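You operate a simulated robot arm through the tools that you are given. There is no shell and no other tool.

You run a simulated robot arm. Do the job below in one go: nothing can be reset, and whatever is moved stays where it is left.

## Task
Take the nozzle and mixer off the silver head block, rinse both clean and open the clamp.
Fine: rinse them in the rinse tub; the mixer goes into the free socket in the row of mixers, the nozzle into the free nozzle socket; the block, its plugs and the other pieces stay.

It is judged by the outcome, as a careful person would: the job done as asked, and still so three seconds after it is handed in. It fails if anything else is knocked over, pushed out of place, dropped, spilled or broken.

## Robot
A 7-joint arm with a three-finger gripper, fixed in place. Base frame: the origin is at the foot of the arm, x ahead of it, y to its left, z up; the work surface is at about z = 0.9. Lengths are in m, angles in rad, forces in N, time in s.
Its first joint turns from -2.897 to 2.897 rad. Payload 2.69 kg.
The TCP is the grasp point between the finger pads, 0.03 m short of the fingertips. In the tool frame z runs along the fingers and y along their closing line. The gripper opens to 0.128 m. The gripper's body begins 0.117 m behind the TCP.
Orientation is that of the tool frame in the base frame, as a unit quaternion [w, x, y, z]. With the fingers straight down and closing along the base's y, the tool's x points along the base's -x, its y along +y and its z along -z.

## Interface
- The arm moves only by the tool nudge_tool. Its argument "rows" is a list of rows, each a list of 6 numbers: the shift along the tool's x, y, z in units of 500 mm (1.0 is 500 mm), then the turn, a rotation vector about the tool's x, y, z in units of 120 degrees (1.0 is 120 degrees). In form: [[tx, ty, tz, rx, ry, rz], ...]. A call has 1 to 20 rows; each row is the pose to reach, as a shift and turn from the pose commanded when the call began, along the tool's axes at that moment. "fingers" is the gripper command, from -1 (fully open) to 1 (shut), values between in proportion, set as the call begins (left out, the last holds). A call with a number of a shift or a turn outside -1 to 1 is refused whole. A row lasts 0.2 s, in which the tool goes at most 0.05 m and 0.15 rad; a call with a longer step from one row to the next is refused whole, and so is a gripper value outside its range. A pose out of reach is approached as far as the arm can. The call stops where the force on the tool passes 90 N (or 10 N more than at its start, if that is more) or the arm is blocked; 0.2 s more then pass. Each finger halts on what it meets, pressing with about 40 N; the grip force reading is that of the motor and also rises with nothing between the fingers. The clock runs only during rows and for 0.2 s after the last one: add rows that repeat a pose to give the fingers time. The reply holds the time, the measured pose of the TCP, the force on the tool along the base axes, the opening and the grip force, in the units named above and with some noise, with the torque about the TCP (base axes, N m) and any sound that the robot's microphone picked up, and new pictures: "show" is both (left out), scene, wrist or none.
- Cameras (640 x 400 px; columns grow to the right, rows downward): "scene" is fixed at [0.2248, 0.4992, 1.6416]; the picture's right is [-0.83, -0.56, 0.00], its down [-0.28, 0.41, -0.87] and it looks along [0.48, -0.72, -0.50] (base axes); focal length 366 px, centre (320, 200). "wrist" rides on the gripper at [0.058, 0.054, -0.131] in the tool frame; the picture's right is [-0.68, 0.74, 0.00], its down [-0.62, -0.57, -0.55] and it looks along [-0.40, -0.37, 0.84] (tool axes); focal length 234 px, centre (320, 200). There is no depth. A picture from a camera that has moved, and an enlarged one, comes with that camera's place and axes in the base frame and with its lens. The place of the scene camera against the robot may be out by one fixed shift of up to 0.018 m in any direction.
- slide_trunk(by): slides the trunk up (or, below 0, down) by that many m; the arm rides with it, the base frame stays. It gives what a move gives, with no picture.
- enlarge(camera, box): a new picture of the part [left, top, right, bottom] of that camera's present view, enlarged. The clock stands still meanwhile.
- finish_job(): hands the job in; it is judged then, once.

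Nothing tells you positions but the pictures and the camera data. Unless the task says otherwise, let go and move clear before handing in.

The tools are called after ">>>" as name(argument=value, ...) on one line, values as JSON. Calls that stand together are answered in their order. nudge_tool: Moves the arm, as the interface text tells. Its arguments: {"type":"object","properties":{"rows":{"type":"array"},"fingers":{"type":"number"},"show":{"type":"string","enum":["both","scene","wrist","none"]}},"required":["rows"]} The other tools are called the same way: slide_trunk (by) slides the trunk up or down; enlarge (camera, box) takes an enlarged picture of a part of a camera's view; finish_job () hands the job in.

At the start:

```text
time_s: 0.0
position: [0.6878, -0.2159, 1.1819]
tcp_rot: [0.0, 0.0, 1.0, 0.0]
force: [-0.1, -1.1, 0.7]
ft_torque: [0.03, 0.03, -0.02]
width: 0.128
finger_force: 0.0
trunk travel left (down, up): [-0.15, 0.2]
```

scene: 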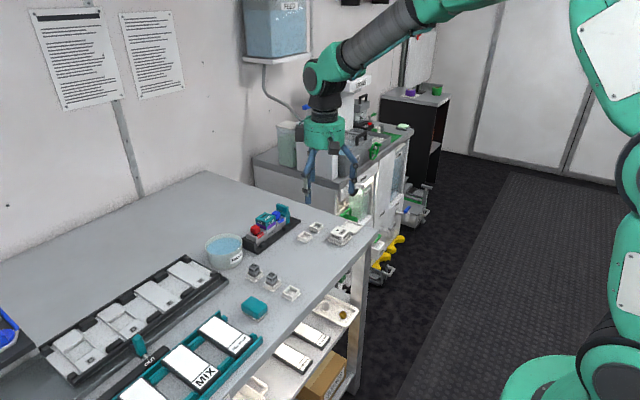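
wrist: 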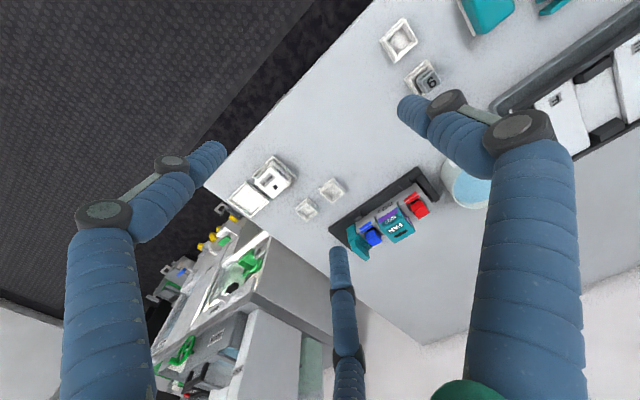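

I see a bench with a clamped assembly, a rinse tub beside it, and rows of small sockets. I'll enlarge the views first to identify the pieces before moving.

>>> enlarge(camera="scene", box=[190, 180, 370, 320])

>>> enlarge(camera="scene", box=[230, 195, 310, 255])

>>> enlarge(camera="wrist", box=[280, 130, 500, 290])

>>> enlarge(camera="scene", box=[20, 240, 280, 400])

>>> enlarge(camera="scene", box=[30, 0, 200, 120])

```text
2.86 times, centred on (280, 250) of scene
camera zoom: at [0.2248, 0.4992, 1.6416], right [-0.83, -0.56, 0.0], down [-0.28, 0.41, -0.87], along [0.48, -0.72, -0.5], focal length 1045 px, centre (434, 57)
```

zoom: 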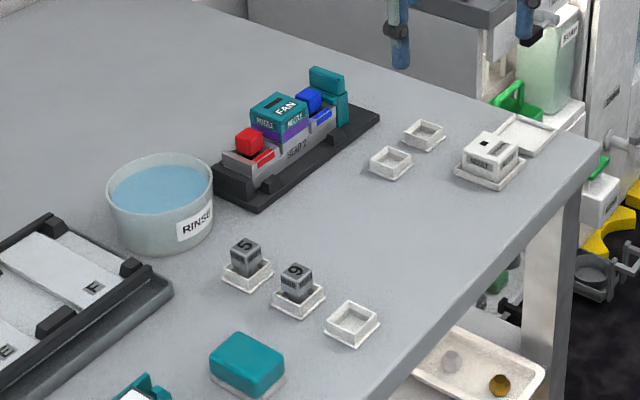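

```text
6.67 times, centred on (270, 225) of scene
camera zoom: at [0.2248, 0.4992, 1.6416], right [-0.83, -0.56, 0.0], down [-0.28, 0.41, -0.87], along [0.48, -0.72, -0.5], focal length 2438 px, centre (653, 33)
```

zoom: 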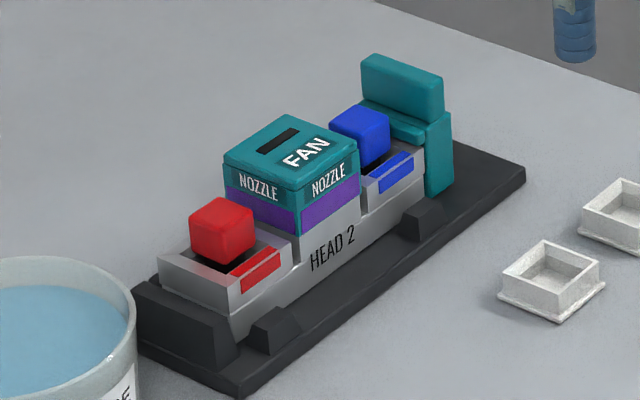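

```text
2.50 times, centred on (390, 210) of wrist
camera zoom: at [0.6285, -0.1633, 1.3126], right [0.68, 0.74, 0.0], down [0.62, -0.57, 0.55], along [0.4, -0.37, -0.84], focal length 585 px, centre (145, 175)
```

zoom: 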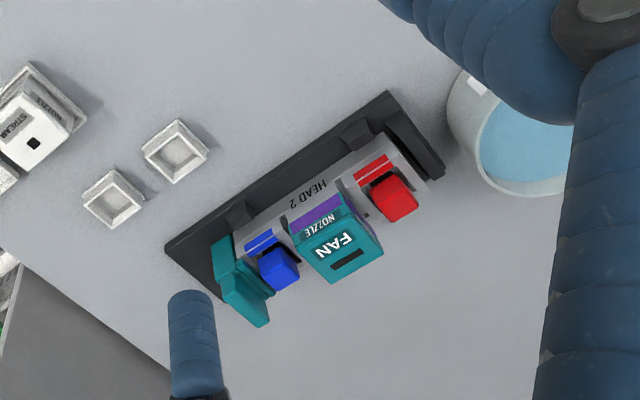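

```text
2.46 times, centred on (150, 320) of scene
camera zoom: at [0.2248, 0.4992, 1.6416], right [-0.83, -0.56, 0.0], down [-0.28, 0.41, -0.87], along [0.48, -0.72, -0.5], focal length 900 px, centre (738, -95)
```

zoom: 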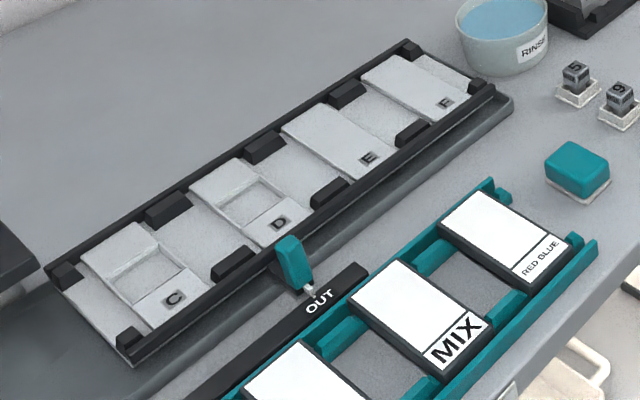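

```text
3.33 times, centred on (115, 60) of scene
camera zoom: at [0.2248, 0.4992, 1.6416], right [-0.83, -0.56, 0.0], down [-0.28, 0.41, -0.87], along [0.48, -0.72, -0.5], focal length 1219 px, centre (1003, 667)
```

zoom: 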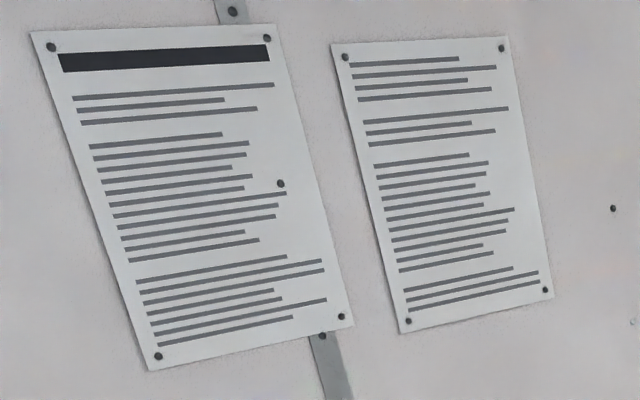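

I take the FAN nozzle and mixer to be stacked on "HEAD 2" near (0.94, -0.25), the tub near (0.98, -0.10), the free mixer socket near (0.705, -0.08) and the free nozzle socket next to STREAM near (0.72, -0.45). I'll move the wrist camera closer to check this.

>>> nudge_tool(rows=[[-0.09, 0, 0, 0, 0, 0], [-0.18, 0, 0, 0, 0, 0], [-0.27, 0, 0, 0, 0, 0], [-0.36, 0, 0.0, 0, 0, 0], [-0.36, 0, 0.06, 0, 0, 0], [-0.36, 0, 0.06, 0, 0, 0]], show="both")

```text
time_s: 1.4
position: [0.8686, -0.2175, 1.1549]
tcp_rot: [0.001, 0.0, 1.0, 0.001]
force: [0.3, 0.1, 0.0]
ft_torque: [0.0, -0.03, 0.0]
width: 0.128
finger_force: 0.0
trunk travel left (down, up): [-0.15, 0.2]
camera wrist: at [0.8102, -0.1652, 1.2856], right [0.68, 0.74, 0.0], down [0.62, -0.57, 0.55], along [0.4, -0.37, -0.84], focal length 234 px, centre (320, 200)
```

scene: 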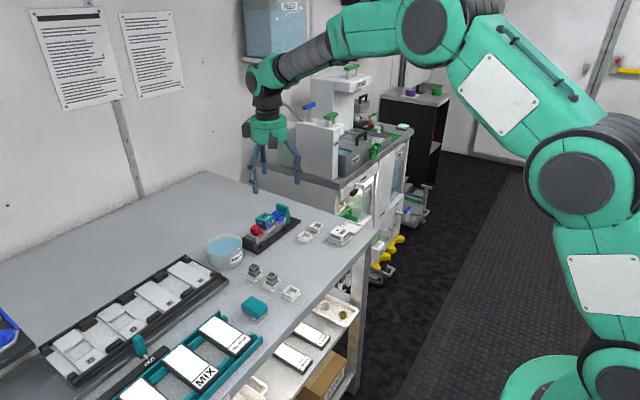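
wrist: 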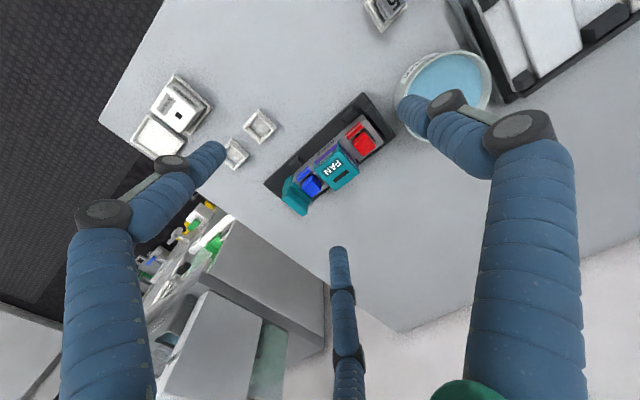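

The nozzle is just beyond the image centre, so my estimate is close. I'll enlarge both views to get the shapes of the clamp, nozzle and gripper.

>>> enlarge(camera="wrist", box=[250, 80, 410, 220])

>>> enlarge(camera="scene", box=[220, 90, 320, 260])

>>> enlarge(camera="wrist", box=[110, 60, 290, 190])

>>> enlarge(camera="scene", box=[290, 210, 370, 260])

>>> enlarge(camera="scene", box=[235, 255, 315, 305])

```text
2.86 times, centred on (330, 150) of wrist
camera zoom: at [0.8102, -0.1652, 1.2856], right [0.68, 0.74, 0.0], down [0.62, -0.57, 0.55], along [0.4, -0.37, -0.84], focal length 669 px, centre (291, 343)
```

zoom: 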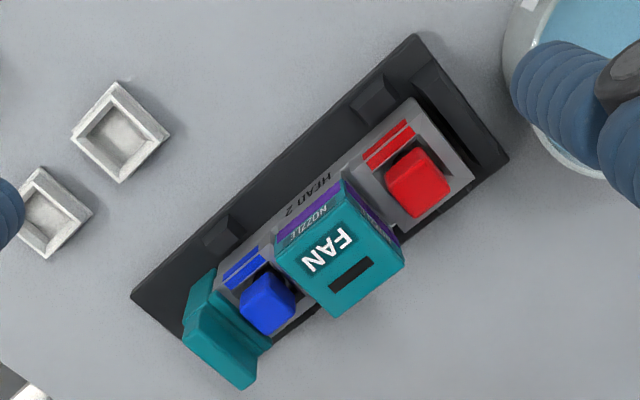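

```text
2.35 times, centred on (270, 175) of scene
camera zoom: at [0.2248, 0.4992, 1.6416], right [-0.83, -0.56, 0.0], down [-0.28, 0.41, -0.87], along [0.48, -0.72, -0.5], focal length 860 px, centre (438, 259)
```

zoom: 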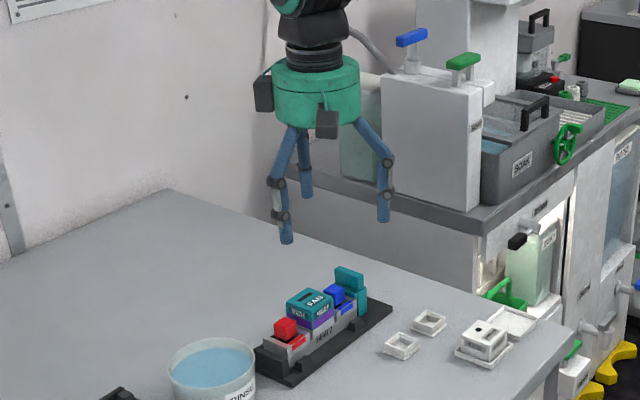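

```text
3.08 times, centred on (200, 125) of wrist
camera zoom: at [0.8102, -0.1652, 1.2856], right [0.68, 0.74, 0.0], down [0.62, -0.57, 0.55], along [0.4, -0.37, -0.84], focal length 720 px, centre (689, 431)
```

zoom: 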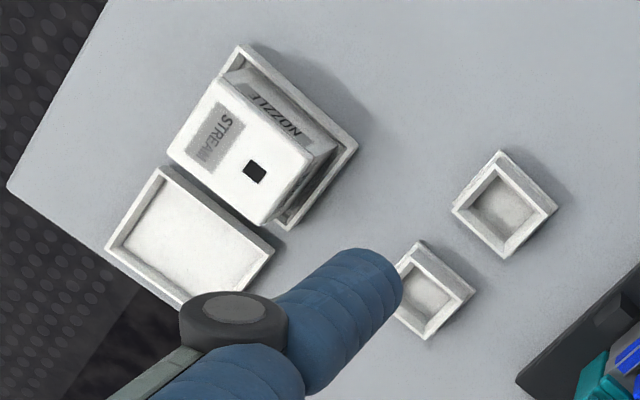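

```text
8.00 times, centred on (330, 235) of scene
camera zoom: at [0.2248, 0.4992, 1.6416], right [-0.83, -0.56, 0.0], down [-0.28, 0.41, -0.87], along [0.48, -0.72, -0.5], focal length 2925 px, centre (240, -80)
```

zoom: 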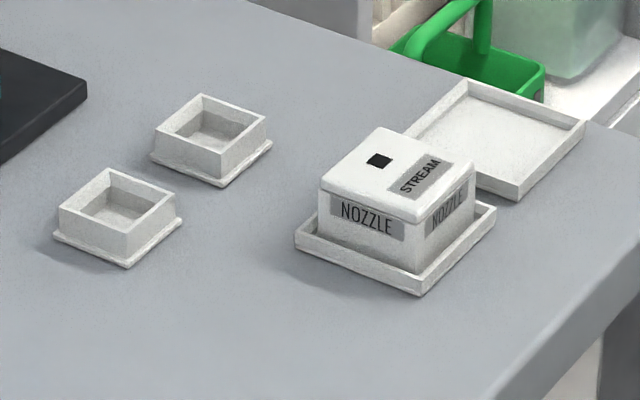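

```text
8.00 times, centred on (275, 280) of scene
camera zoom: at [0.2248, 0.4992, 1.6416], right [-0.83, -0.56, 0.0], down [-0.28, 0.41, -0.87], along [0.48, -0.72, -0.5], focal length 2925 px, centre (680, -440)
```

zoom: 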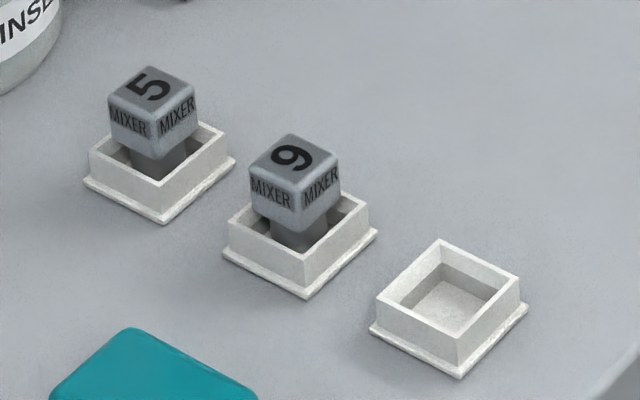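

The tray is aligned with the base axes and runs along y. The nozzle top is near (0.94, -0.25, 0.955) and the teal clamp is at the tray's -y end. I'll get a close look at the clamp and check how the fingers look when closed.

>>> nudge_tool(rows=[[0, -0.08, 0, 0, 0, 0], [0, -0.16, 0, 0, 0, 0], [0, -0.16, 0.08, 0, 0, 0], [0, -0.16, 0.1, 0, 0, 0], [0, -0.16, 0.1, 0, 0, 0]], fingers=1, show="both")

```text
time_s: 2.6
position: [0.8672, -0.2979, 1.0999]
tcp_rot: [0.0, -0.001, 1.0, 0.0]
force: [-0.6, -0.4, -1.0]
ft_torque: [0.0, 0.0, -0.03]
width: 0.002
finger_force: 31.3
trunk travel left (down, up): [-0.15, 0.2]
camera wrist: at [0.8087, -0.2441, 1.2314], right [0.68, 0.74, 0.0], down [0.62, -0.57, 0.55], along [0.4, -0.37, -0.84], focal length 234 px, centre (320, 200)
```

scene: 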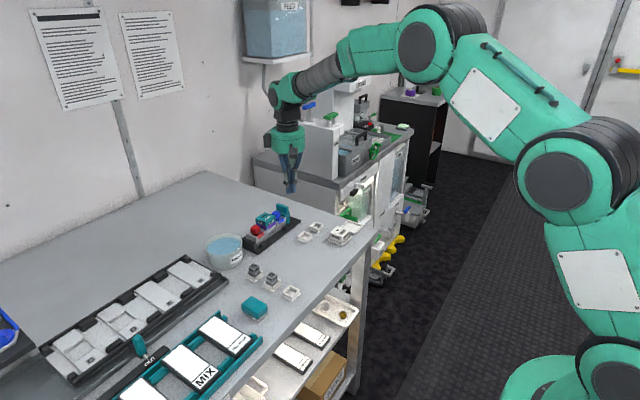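
wrist: 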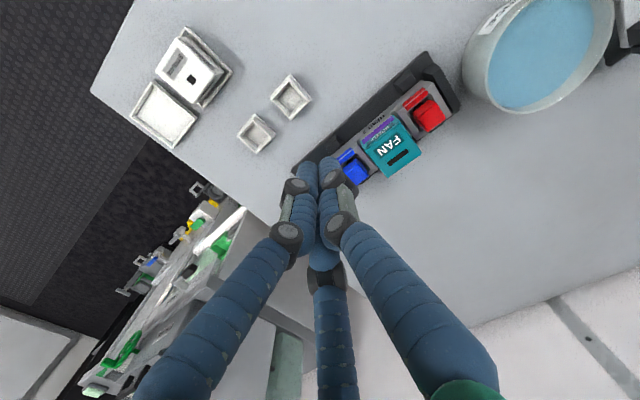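

The closed view hides the clamp behind the fingers. I'll open the gripper and hover over the clamp so it shows between the fingers.

>>> nudge_tool(rows=[[-0.08, -0.04, 0, 0, 0, 0], [-0.12, -0.06, 0.0, 0, 0, 0], [-0.12, -0.06, 0.02, 0, 0, 0], [-0.12, -0.06, 0.02, 0, 0, 0]], fingers=-1, show="wrist")

>>> enlarge(camera="wrist", box=[230, 80, 430, 260])

>>> enlarge(camera="scene", box=[255, 195, 305, 240])

```text
time_s: 3.6
position: [0.9269, -0.3259, 1.0912]
tcp_rot: [0.0, 0.0, 1.0, 0.0]
force: [-0.7, 1.0, 0.0]
ft_torque: [0.02, -0.03, 0.0]
width: 0.1278
finger_force: 0.0
trunk travel left (down, up): [-0.15, 0.2]
camera wrist: at [0.8682, -0.2729, 1.2217], right [0.68, 0.74, 0.0], down [0.62, -0.57, 0.55], along [0.4, -0.37, -0.84], focal length 234 px, centre (320, 200)
```

wrist: 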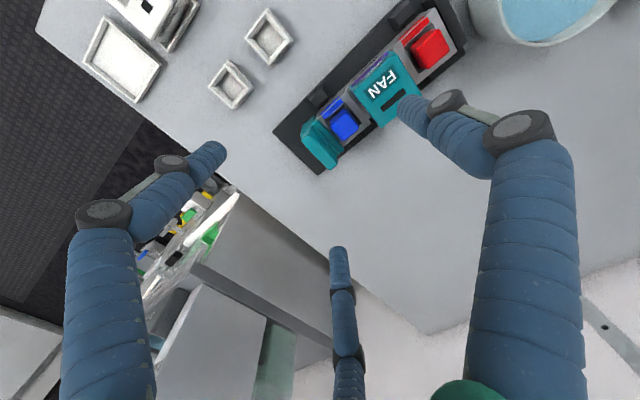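

```text
2.22 times, centred on (330, 170) of wrist
camera zoom: at [0.8682, -0.2729, 1.2217], right [0.68, 0.74, 0.0], down [0.62, -0.57, 0.55], along [0.4, -0.37, -0.84], focal length 520 px, centre (298, 267)
```

zoom: 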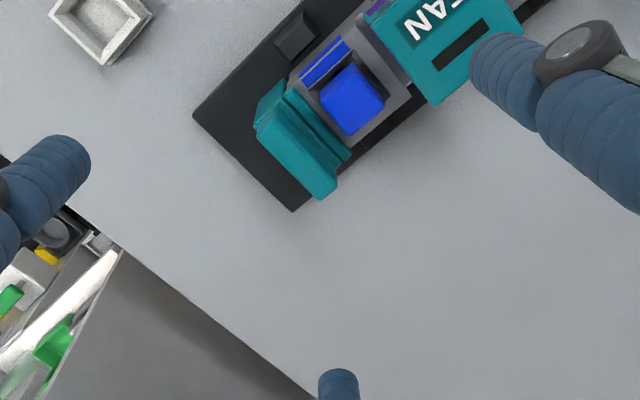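

```text
8.89 times, centred on (280, 218) of scene
camera zoom: at [0.2248, 0.4992, 1.6416], right [-0.83, -0.56, 0.0], down [-0.28, 0.41, -0.87], along [0.48, -0.72, -0.5], focal length 3250 px, centre (676, 44)
```

zoom: 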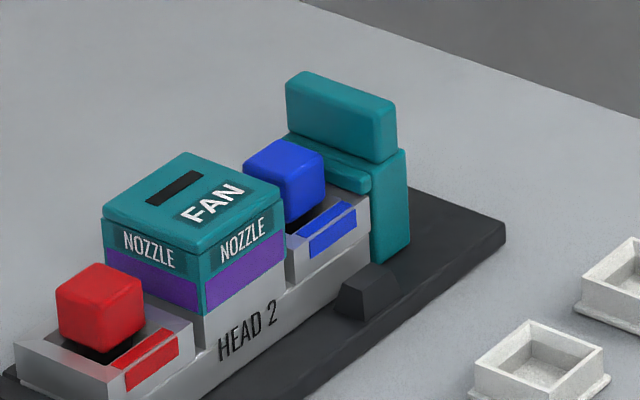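

The clamp is an upright teal block with a lip over the block's -y end and a grip tab on top. I'll tilt the tool forward to see it, and the nozzle, from the side.

>>> nudge_tool(rows=[[0.05, 0.018, 0, 0, -0.0625, 0], [0.1, 0.036, 0, 0, -0.125, 0], [0.15, 0.054, 0, 0, -0.1875, 0], [0.2, 0.072, 0.02, 0, -0.25, 0], [0.24, 0.072, 0.04, 0, -0.3125, 0], [0.26, 0.072, 0.06, 0, -0.3125, 0], [0.26, 0.072, 0.06, 0, -0.3125, 0]], show="wrist")

>>> enlarge(camera="wrist", box=[200, 60, 440, 240])

```text
time_s: 5.2
position: [0.7972, -0.2908, 1.0624]
tcp_rot: [0.321, 0.0, 0.947, 0.0]
force: [0.4, 0.0, 0.3]
ft_torque: [0.0, -0.02, 0.01]
width: 0.128
finger_force: 0.1
trunk travel left (down, up): [-0.15, 0.2]
camera wrist: at [0.6702, -0.2372, 1.1308], right [0.54, 0.74, 0.41], down [0.15, -0.57, 0.81], along [0.83, -0.37, -0.42], focal length 234 px, centre (320, 200)
```

wrist: 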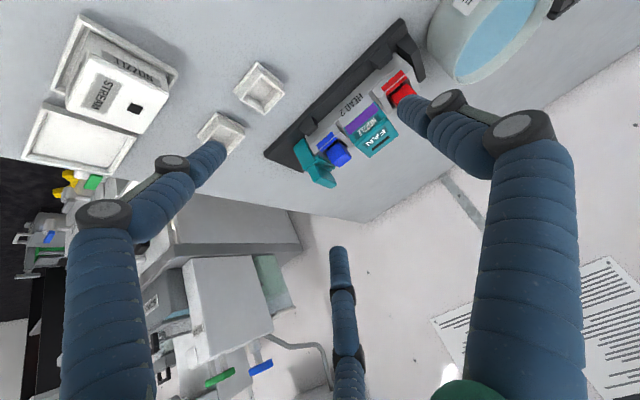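

```text
2.22 times, centred on (320, 150) of wrist
camera zoom: at [0.6702, -0.2372, 1.1308], right [0.54, 0.74, 0.41], down [0.15, -0.57, 0.81], along [0.83, -0.37, -0.42], focal length 520 px, centre (320, 311)
```

zoom: 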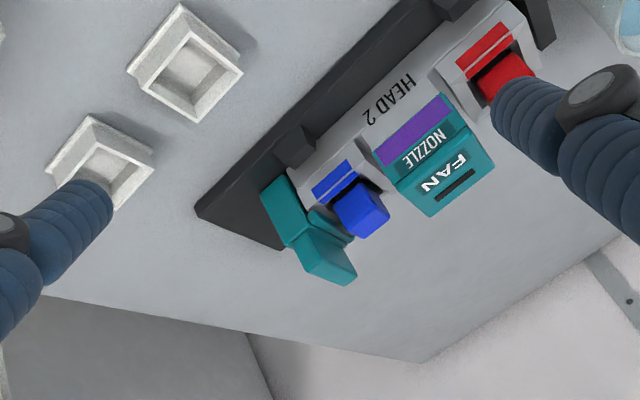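

The side view shows the clamp clearly. I'll enlarge it further to measure it and see how it should open.

>>> enlarge(camera="wrist", box=[285, 115, 365, 195])

>>> enlarge(camera="wrist", box=[320, 70, 430, 170])

>>> enlarge(camera="wrist", box=[20, 10, 180, 180])

```text
5.00 times, centred on (325, 155) of wrist
camera zoom: at [0.6702, -0.2372, 1.1308], right [0.54, 0.74, 0.41], down [0.15, -0.57, 0.81], along [0.83, -0.37, -0.42], focal length 1171 px, centre (295, 425)
```

zoom: 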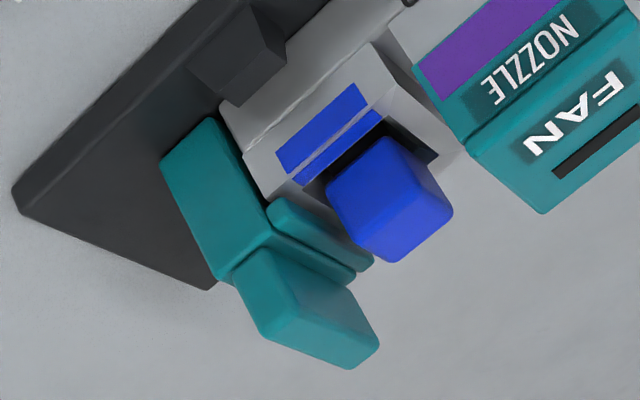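

```text
4.00 times, centred on (375, 120) of wrist
camera zoom: at [0.6702, -0.2372, 1.1308], right [0.54, 0.74, 0.41], down [0.15, -0.57, 0.81], along [0.83, -0.37, -0.42], focal length 937 px, centre (100, 520)
```

zoom: 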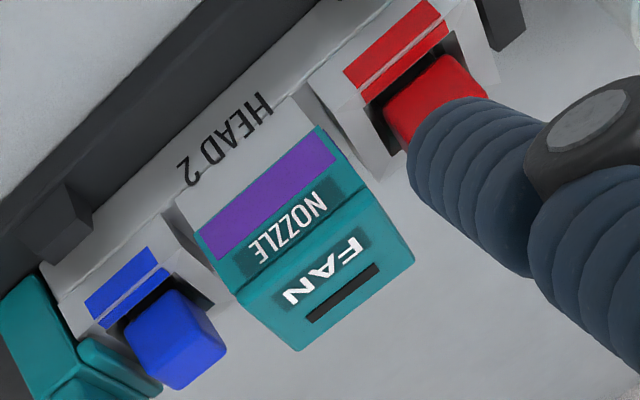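

```text
2.35 times, centred on (100, 95) of wrist
camera zoom: at [0.6702, -0.2372, 1.1308], right [0.54, 0.74, 0.41], down [0.15, -0.57, 0.81], along [0.83, -0.37, -0.42], focal length 551 px, centre (838, 447)
```

zoom: 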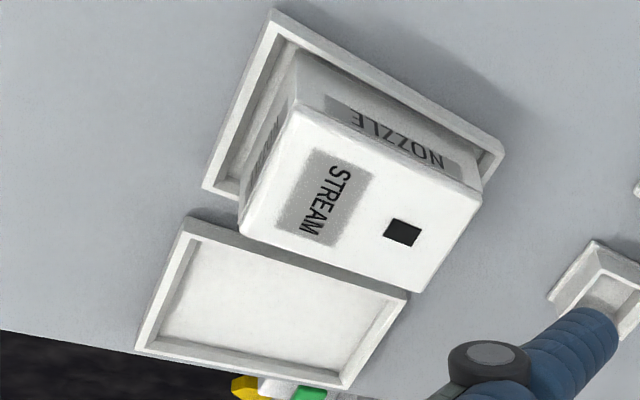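

I now have decent measurements. The nozzle is about 0.05 m square with its top near (0.936, -0.250, 0.978) and its underside near z = 0.95. The clamp's grip tab is about 39 x 11 x 23 mm and its opening should be away along -y. Next I'll look at the tub from above.

>>> nudge_tool(rows=[[-0.045, 0.064, -0.02, 0, 0.0521, 0], [-0.09, 0.127, -0.03, 0, 0.1042, 0], [-0.135, 0.191, -0.03, 0, 0.1563, 0], [-0.18, 0.255, -0.03, 0, 0.2083, 0], [-0.226, 0.318, -0.02, 0, 0.2604, 0], [-0.271, 0.382, -0.014, 0, 0.3125, 0], [-0.271, 0.382, -0.014, 0, 0.3125, 0]], show="wrist")

>>> enlarge(camera="wrist", box=[220, 60, 420, 220])

>>> enlarge(camera="scene", box=[190, 215, 260, 280])

```text
time_s: 6.8
position: [0.9, -0.1011, 1.1481]
tcp_rot: [-0.001, 0.0, 1.0, -0.001]
force: [0.7, 1.1, -0.5]
ft_torque: [-0.02, 0.06, 0.02]
width: 0.128
finger_force: 0.2
trunk travel left (down, up): [-0.15, 0.2]
camera wrist: at [0.8413, -0.0481, 1.2785], right [0.68, 0.74, 0.0], down [0.62, -0.57, 0.55], along [0.4, -0.37, -0.84], focal length 234 px, centre (320, 200)
```

wrist: 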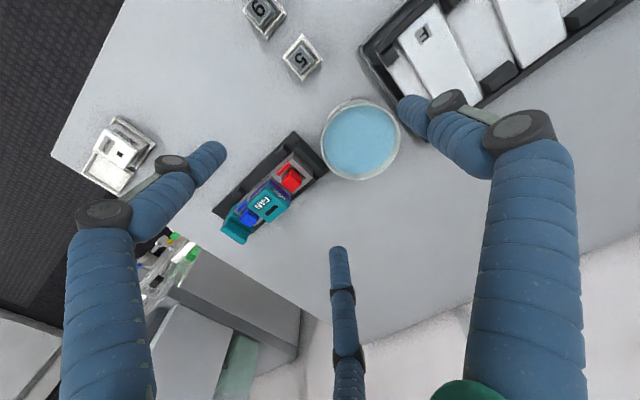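

```text
2.50 times, centred on (320, 140) of wrist
camera zoom: at [0.8413, -0.0481, 1.2785], right [0.68, 0.74, 0.0], down [0.62, -0.57, 0.55], along [0.4, -0.37, -0.84], focal length 585 px, centre (320, 350)
```

zoom: 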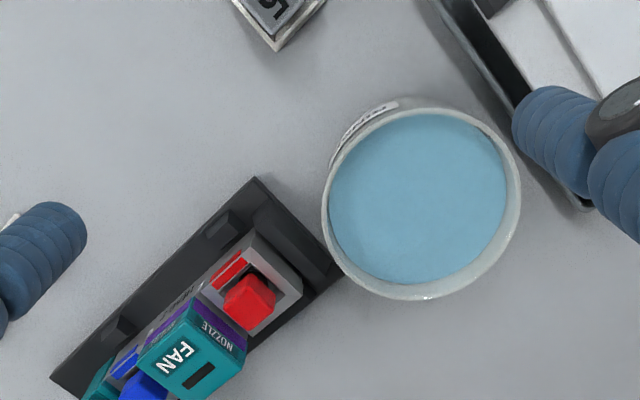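

```text
6.15 times, centred on (225, 248) of scene
camera zoom: at [0.2248, 0.4992, 1.6416], right [-0.83, -0.56, 0.0], down [-0.28, 0.41, -0.87], along [0.48, -0.72, -0.5], focal length 2250 px, centre (905, -92)
```

zoom: 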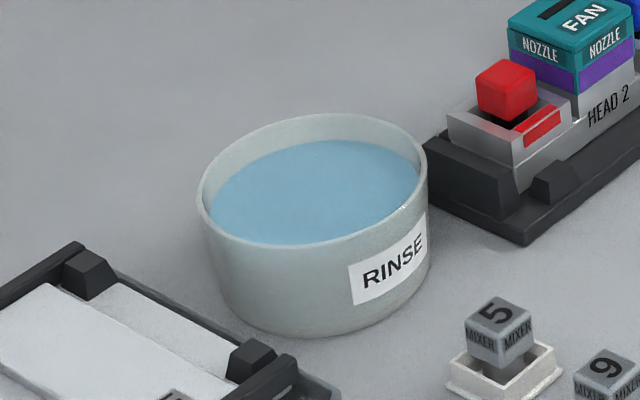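

The tub rim is near z = 0.97, centred around (0.954, -0.078), with an inner radius of about 0.048 m. I'll turn the tool a quarter turn, because the nozzle is free on its x sides, and look at the free nozzle socket.

>>> nudge_tool(rows=[[0.03, -0.057, 0.0, 0, 0, -0.0625], [0.06, -0.113, 0.0, 0, 0, -0.125], [0.09, -0.17, 0.0, 0, 0, -0.1875], [0.12, -0.227, 0.0, 0, 0, -0.25], [0.15, -0.283, 0.0, 0, 0, -0.3125], [0.18, -0.34, 0.0, 0, 0, -0.375], [0.21, -0.397, 0.0, 0, 0, -0.4375], [0.24, -0.453, 0.0, 0, 0, -0.5], [0.27, -0.51, 0.02, 0, 0, -0.5625], [0.3, -0.567, 0.04, 0, 0, -0.625], [0.33, -0.623, 0.05, 0, 0, -0.6875], [0.36, -0.68, 0.06, 0, 0, -0.75], [0.36, -0.68, 0.06, 0, 0, -0.75]], show="both")

>>> enlarge(camera="wrist", box=[220, 60, 420, 240])

```text
time_s: 9.6
position: [0.7191, -0.4383, 1.1218]
tcp_rot: [-0.001, 0.708, -0.706, 0.0]
force: [-0.4, -0.2, -0.9]
ft_torque: [0.03, -0.03, 0.02]
width: 0.1282
finger_force: 0.0
trunk travel left (down, up): [-0.15, 0.2]
camera wrist: at [0.6649, -0.4983, 1.2515], right [-0.74, 0.68, 0.0], down [0.56, 0.62, 0.55], along [0.37, 0.4, -0.84], focal length 234 px, centre (320, 200)
```

scene: 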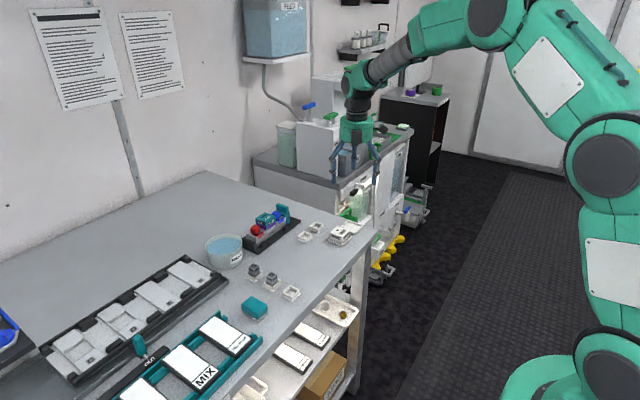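
wrist: 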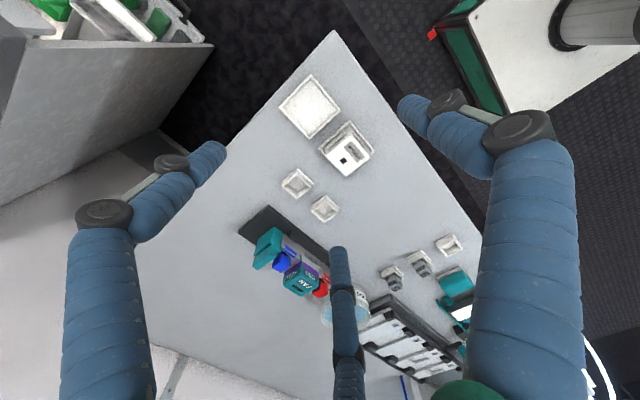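

```text
2.22 times, centred on (320, 150) of wrist
camera zoom: at [0.6649, -0.4983, 1.2515], right [-0.74, 0.68, 0.0], down [0.56, 0.62, 0.55], along [0.37, 0.4, -0.84], focal length 520 px, centre (320, 311)
```

zoom: 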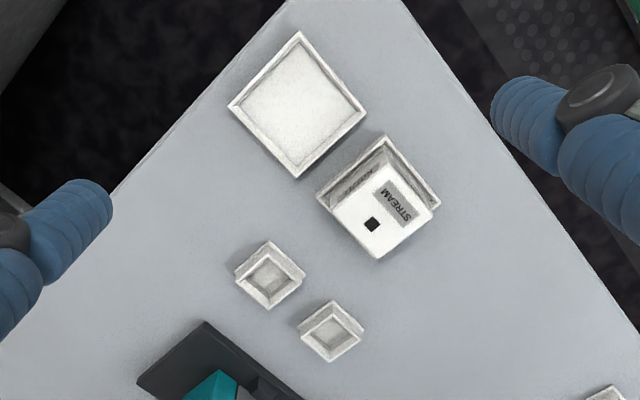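

The free nozzle socket is about 62 mm outside, centred near (0.723, -0.456). STREAM's seated top is at 0.929, so seated nozzle bottoms sit near z = 0.901. The mixer sockets are also in this view, so I'll enlarge them.

>>> enlarge(camera="wrist", box=[370, 220, 480, 300])

>>> enlarge(camera="wrist", box=[230, 195, 340, 305])

```text
5.00 times, centred on (425, 260) of wrist
camera zoom: at [0.6649, -0.4983, 1.2515], right [-0.74, 0.68, 0.0], down [0.56, 0.62, 0.55], along [0.37, 0.4, -0.84], focal length 1171 px, centre (-205, -100)
```

zoom: 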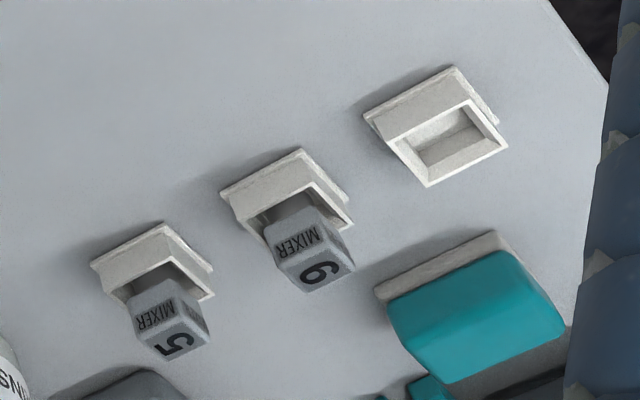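

```text
3.64 times, centred on (285, 250) of wrist
camera zoom: at [0.6649, -0.4983, 1.2515], right [-0.74, 0.68, 0.0], down [0.56, 0.62, 0.55], along [0.37, 0.4, -0.84], focal length 852 px, centre (447, 18)
```

zoom: 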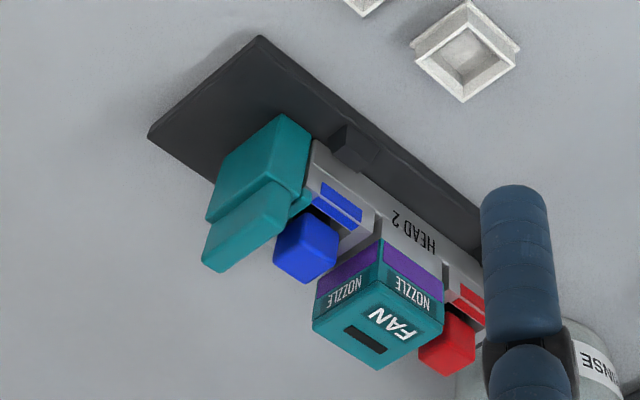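

Everything I need has been located. I'll go above the nozzle with the gripper partly open, fingers closing along x, and check the alignment.

>>> nudge_tool(rows=[[-0.054, -0.062, 0.0, 0, 0, 0], [-0.108, -0.124, 0.0, 0, 0, 0], [-0.162, -0.186, 0.0, 0, 0, 0], [-0.215, -0.247, 0.0, 0, 0, 0], [-0.269, -0.309, 0.0, 0, 0, 0], [-0.323, -0.371, 0.0, 0, 0, 0], [-0.377, -0.433, 0.04, 0, 0, 0], [-0.377, -0.433, 0.12, 0, 0, 0], [-0.377, -0.433, 0.12, 0, 0, 0]], fingers=-0.41, show="both")

>>> enlarge(camera="wrist", box=[240, 120, 400, 260])

>>> enlarge(camera="scene", box=[230, 150, 310, 250])

```text
time_s: 11.6
position: [0.9389, -0.2521, 1.0619]
tcp_rot: [0.0, 0.708, -0.706, 0.0]
force: [-0.1, 0.3, -0.1]
ft_torque: [0.01, 0.04, -0.01]
width: 0.0904
finger_force: 0.1
trunk travel left (down, up): [-0.15, 0.2]
camera wrist: at [0.8847, -0.3104, 1.1921], right [-0.74, 0.68, 0.0], down [0.57, 0.62, 0.55], along [0.37, 0.4, -0.84], focal length 234 px, centre (320, 200)
```

scene: 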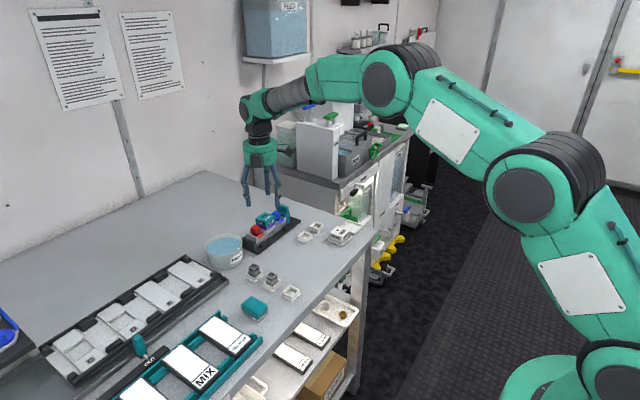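
wrist: 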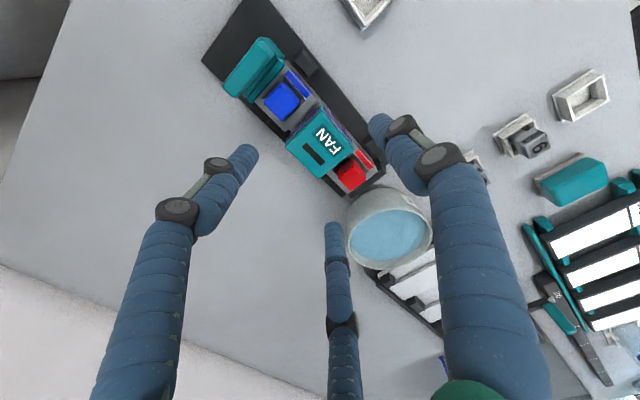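

```text
2.86 times, centred on (320, 190) of wrist
camera zoom: at [0.8847, -0.3104, 1.1921], right [-0.74, 0.68, 0.0], down [0.57, 0.62, 0.55], along [0.37, 0.4, -0.84], focal length 669 px, centre (320, 229)
```

zoom: 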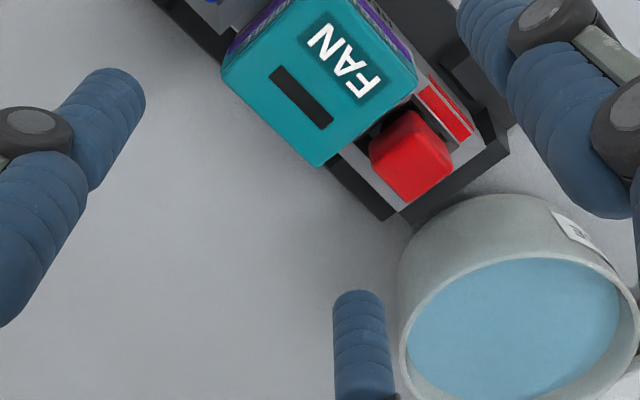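

```text
4.00 times, centred on (270, 200) of scene
camera zoom: at [0.2248, 0.4992, 1.6416], right [-0.83, -0.56, 0.0], down [-0.28, 0.41, -0.87], along [0.48, -0.72, -0.5], focal length 1462 px, centre (520, 200)
```

zoom: 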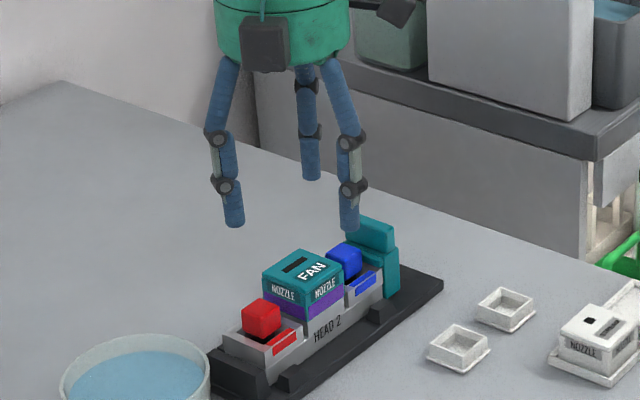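

The nozzle is centred under the TCP to within about 1–3 mm. I'll descend straight down until the tips are just above the nozzle's underside.

>>> nudge_tool(rows=[[0, 0, 0.05, 0, 0, 0], [0, 0, 0.1, 0, 0, 0], [0, 0, 0.13, 0, 0, 0], [0, 0, 0.156, 0, 0, 0], [0, 0, 0.156, 0, 0, 0]], show="both")

>>> enlarge(camera="scene", box=[230, 175, 310, 250])

>>> enlarge(camera="wrist", box=[220, 120, 420, 260])

```text
time_s: 12.8
position: [0.9365, -0.251, 0.9826]
tcp_rot: [0.001, 0.707, -0.707, 0.0]
force: [-0.6, -0.6, -1.0]
ft_torque: [-0.04, 0.04, 0.01]
width: 0.09
finger_force: 0.1
trunk travel left (down, up): [-0.15, 0.2]
camera wrist: at [0.8838, -0.3103, 1.1134], right [-0.74, 0.68, 0.0], down [0.57, 0.62, 0.55], along [0.37, 0.4, -0.84], focal length 234 px, centre (320, 200)
```

scene: 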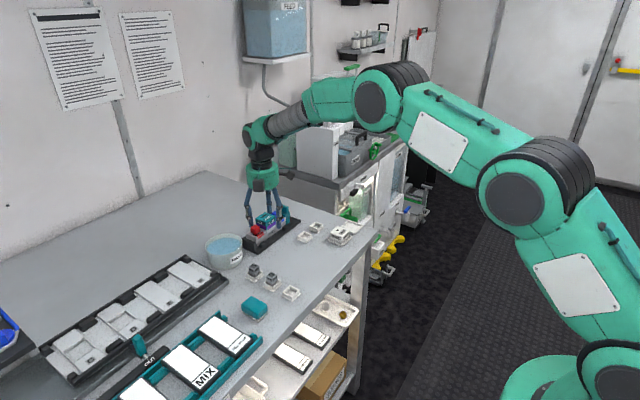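
wrist: 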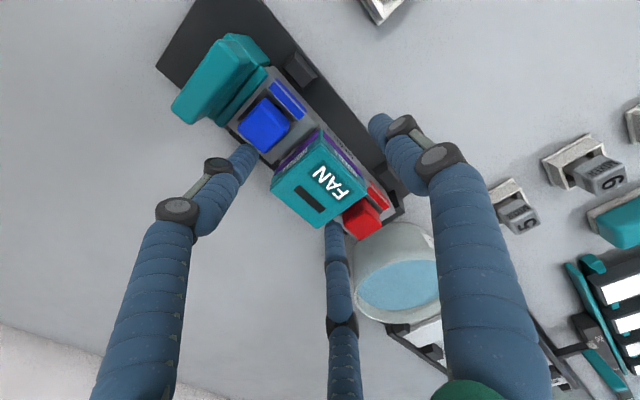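

```text
5.33 times, centred on (270, 212) of scene
camera zoom: at [0.2248, 0.4992, 1.6416], right [-0.83, -0.56, 0.0], down [-0.28, 0.41, -0.87], along [0.48, -0.72, -0.5], focal length 1950 px, centre (587, 133)
```

zoom: 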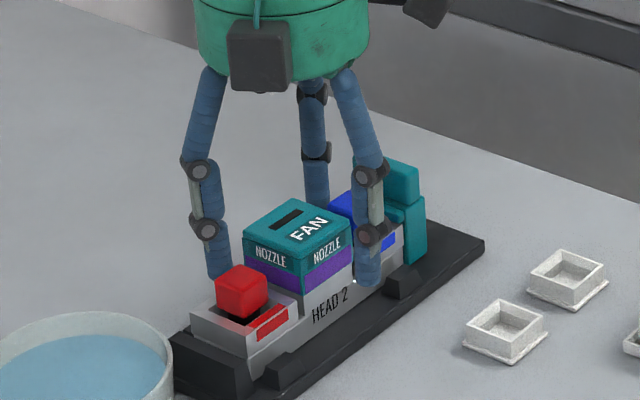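

```text
2.86 times, centred on (320, 190) of wrist
camera zoom: at [0.8838, -0.3103, 1.1134], right [-0.74, 0.68, 0.0], down [0.57, 0.62, 0.55], along [0.37, 0.4, -0.84], focal length 669 px, centre (320, 229)
```

zoom: 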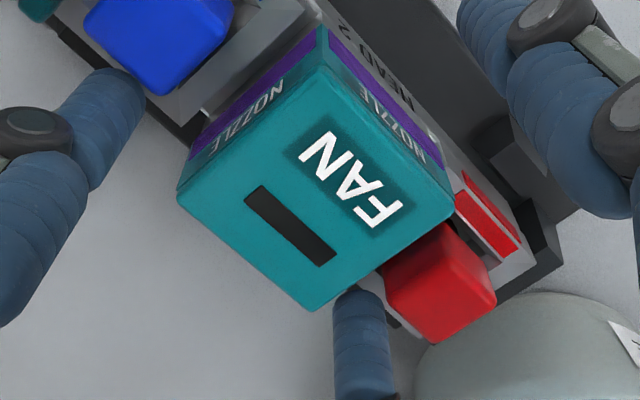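

Centred well, with no contact force. I'll close the gripper on the nozzle.

>>> nudge_tool(rows=[[0, 0, 0, 0, 0, 0], [0, 0, 0, 0, 0, 0], [0, 0, 0, 0, 0, 0], [0, 0, 0, 0, 0, 0]], fingers=1, show="both")

>>> enlarge(camera="scene", box=[230, 175, 310, 250])

```text
time_s: 13.8
position: [0.9362, -0.2501, 0.9834]
tcp_rot: [0.0, -0.707, 0.708, 0.0]
force: [0.3, 0.2, 1.3]
ft_torque: [-0.04, -0.02, 0.0]
width: 0.0552
finger_force: 39.7
trunk travel left (down, up): [-0.15, 0.2]
camera wrist: at [0.8836, -0.3103, 1.1137], right [-0.74, 0.68, 0.0], down [0.57, 0.62, 0.55], along [0.37, 0.4, -0.84], focal length 234 px, centre (320, 200)
```

scene: 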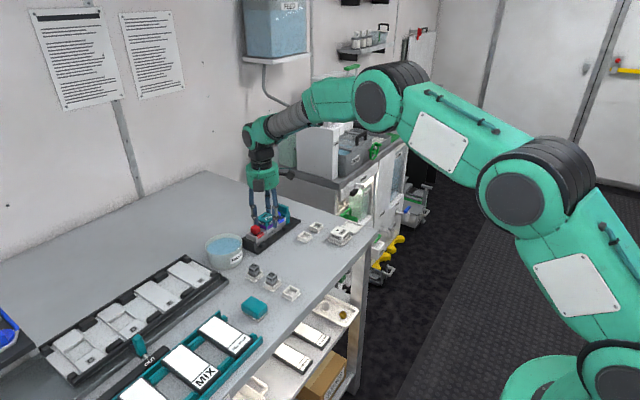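
wrist: 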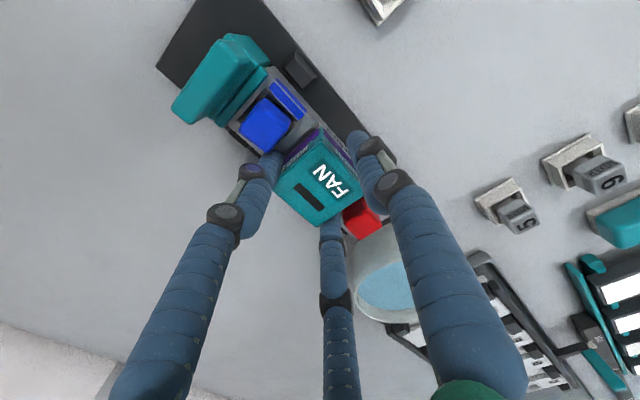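

```text
5.33 times, centred on (270, 212) of scene
camera zoom: at [0.2248, 0.4992, 1.6416], right [-0.83, -0.56, 0.0], down [-0.28, 0.41, -0.87], along [0.48, -0.72, -0.5], focal length 1950 px, centre (587, 133)
```

zoom: 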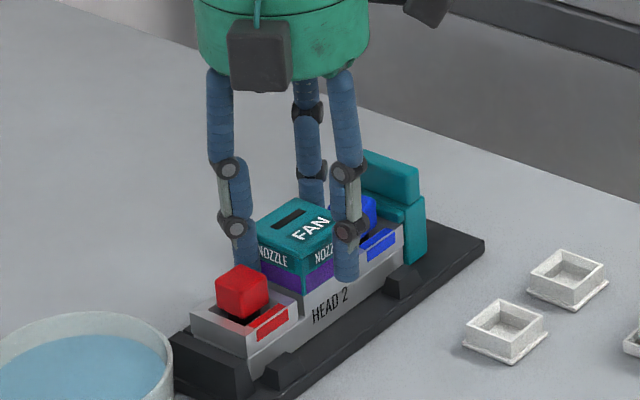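

The gripper is holding at 0.055 m with firm force. I'll lift slowly and straight up, watching the force and whether the block or mixer comes along.

>>> nudge_tool(rows=[[0, 0, -0.01, 0, 0, 0], [0, 0, -0.02, 0, 0, 0], [0, 0, -0.03, 0, 0, 0], [0, 0, -0.04, 0, 0, 0], [0, 0, -0.06, 0, 0, 0], [0, 0, -0.08, 0, 0, 0], [0, 0, -0.08, 0, 0, 0]], show="both")

>>> enlarge(camera="scene", box=[230, 165, 310, 250])

```text
time_s: 15.4
position: [0.9364, -0.2521, 1.0214]
tcp_rot: [0.0, -0.707, 0.707, -0.001]
force: [0.5, -0.9, -0.5]
ft_torque: [-0.01, -0.04, 0.0]
width: 0.0554
finger_force: 39.8
trunk travel left (down, up): [-0.15, 0.2]
camera wrist: at [0.8829, -0.31, 1.1521], right [-0.74, 0.68, 0.0], down [0.57, 0.62, 0.55], along [0.37, 0.4, -0.84], focal length 234 px, centre (320, 200)
```

scene: 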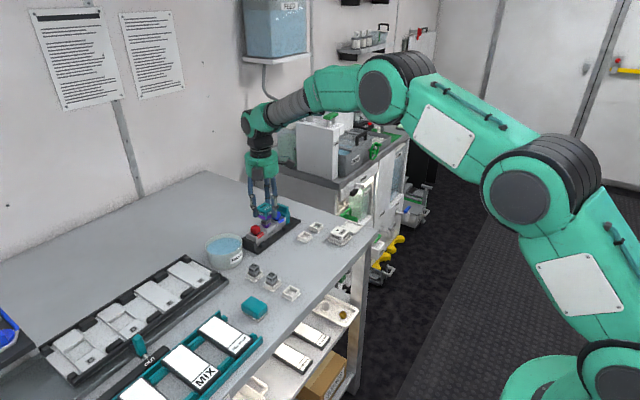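
wrist: 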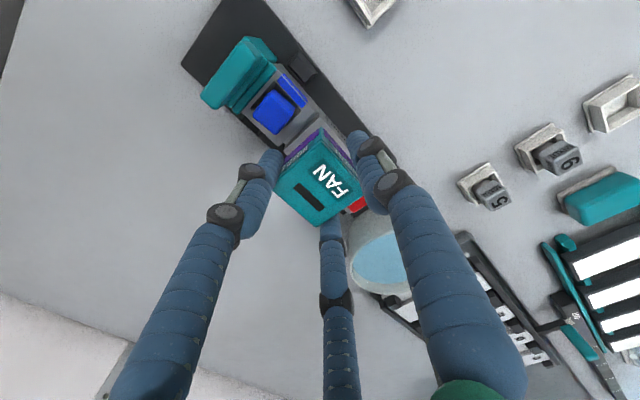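

```text
4.71 times, centred on (270, 208) of scene
camera zoom: at [0.2248, 0.4992, 1.6416], right [-0.83, -0.56, 0.0], down [-0.28, 0.41, -0.87], along [0.48, -0.72, -0.5], focal length 1721 px, centre (555, 165)
```

zoom: 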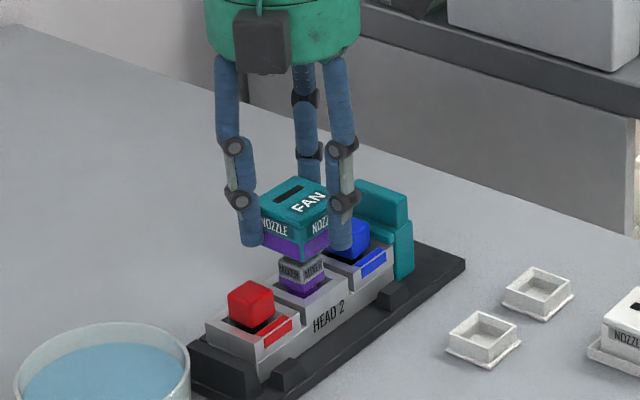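

The nozzle came off cleanly. The mixer (grey with a purple band) stayed in the block and the plugs haven't moved. Now I'll rise and hover over the tub.

>>> nudge_tool(rows=[[0, 0, -0.06, 0, 0, 0], [0, 0, -0.1, 0, 0, 0], [-0.08, -0.012, -0.1, 0, 0, 0], [-0.16, -0.024, -0.1, 0, 0, 0], [-0.24, -0.036, -0.1, 0, 0, 0], [-0.3, -0.044, -0.1, 0, 0, 0], [-0.336, -0.048, -0.1, 0, 0, 0], [-0.336, -0.048, -0.1, 0, 0, 0]], show="both")

>>> enlarge(camera="scene", box=[185, 165, 305, 285])

>>> enlarge(camera="wrist", box=[240, 100, 400, 260])

```text
time_s: 17.2
position: [0.9622, -0.0827, 1.0715]
tcp_rot: [-0.001, 0.707, -0.707, 0.0]
force: [-0.6, 0.1, -0.3]
ft_torque: [-0.01, 0.01, 0.02]
width: 0.0553
finger_force: 40.0
trunk travel left (down, up): [-0.15, 0.2]
camera wrist: at [0.9078, -0.1414, 1.2014], right [-0.74, 0.68, 0.0], down [0.57, 0.62, 0.55], along [0.37, 0.4, -0.84], focal length 234 px, centre (320, 200)
```

scene: 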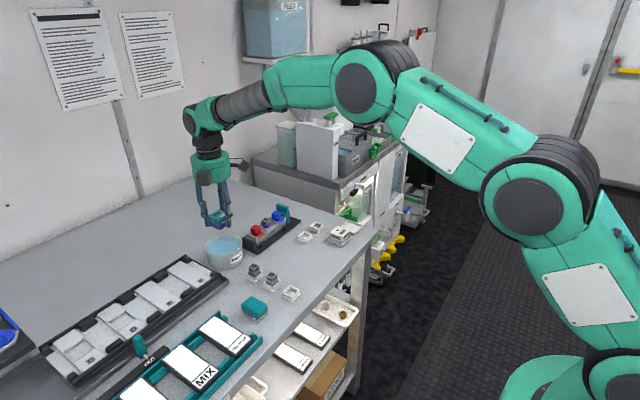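
wrist: 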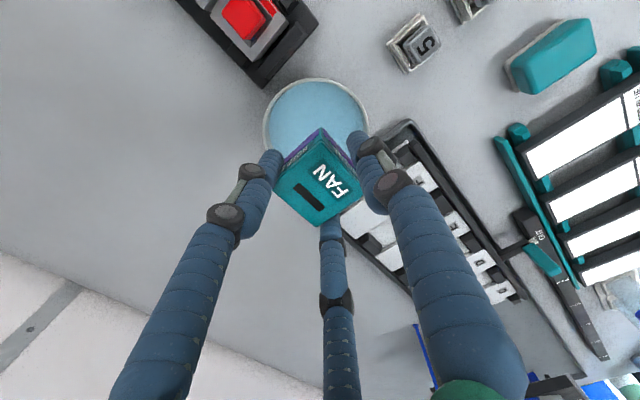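

```text
3.33 times, centred on (245, 225) of scene
camera zoom: at [0.2248, 0.4992, 1.6416], right [-0.83, -0.56, 0.0], down [-0.28, 0.41, -0.87], along [0.48, -0.72, -0.5], focal length 1219 px, centre (570, 117)
```

zoom: 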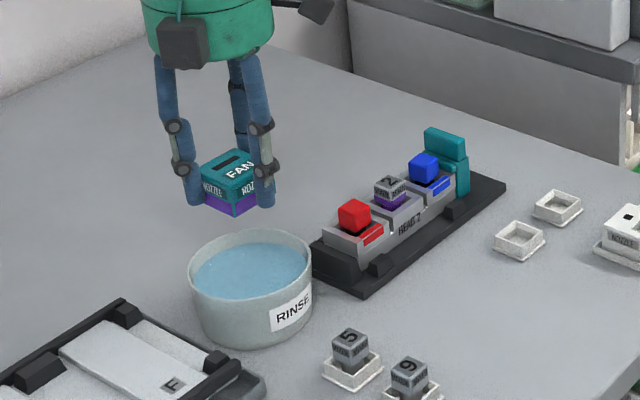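

```text
2.50 times, centred on (320, 180) of wrist
camera zoom: at [0.9078, -0.1414, 1.2014], right [-0.74, 0.68, 0.0], down [0.57, 0.62, 0.55], along [0.37, 0.4, -0.84], focal length 585 px, centre (320, 250)
```

zoom: 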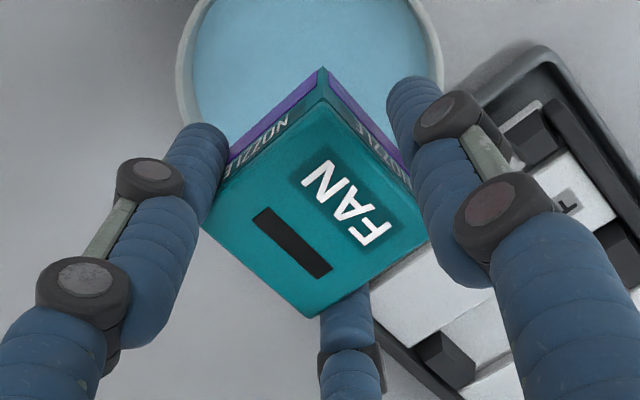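

The nozzle hangs securely, and the mixer shows number 2. I need the tub centre more exactly before dipping, so I'll enlarge around the rim.

>>> enlarge(camera="wrist", box=[250, 60, 390, 150])

>>> enlarge(camera="scene", box=[195, 185, 265, 275])

```text
4.44 times, centred on (320, 105) of wrist
camera zoom: at [0.9078, -0.1414, 1.2014], right [-0.74, 0.68, 0.0], down [0.57, 0.62, 0.55], along [0.37, 0.4, -0.84], focal length 1041 px, centre (320, 622)
```

zoom: 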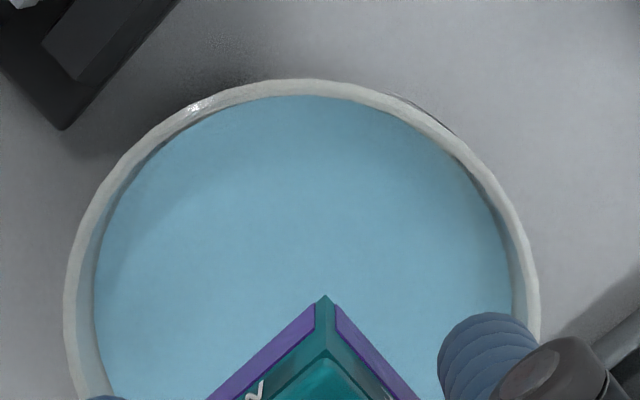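

```text
4.44 times, centred on (230, 230) of scene
camera zoom: at [0.2248, 0.4992, 1.6416], right [-0.83, -0.56, 0.0], down [-0.28, 0.41, -0.87], along [0.48, -0.72, -0.5], focal length 1625 px, centre (720, 67)
```

zoom: 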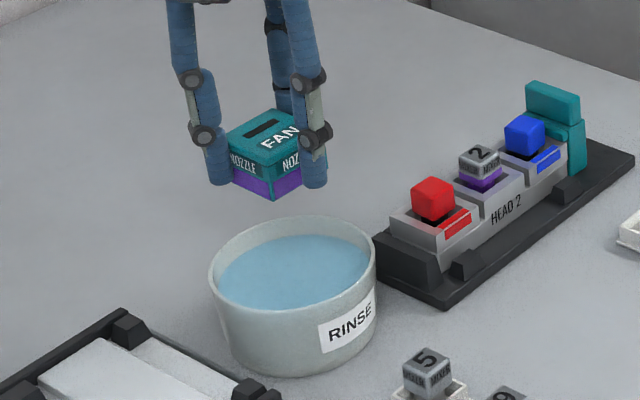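

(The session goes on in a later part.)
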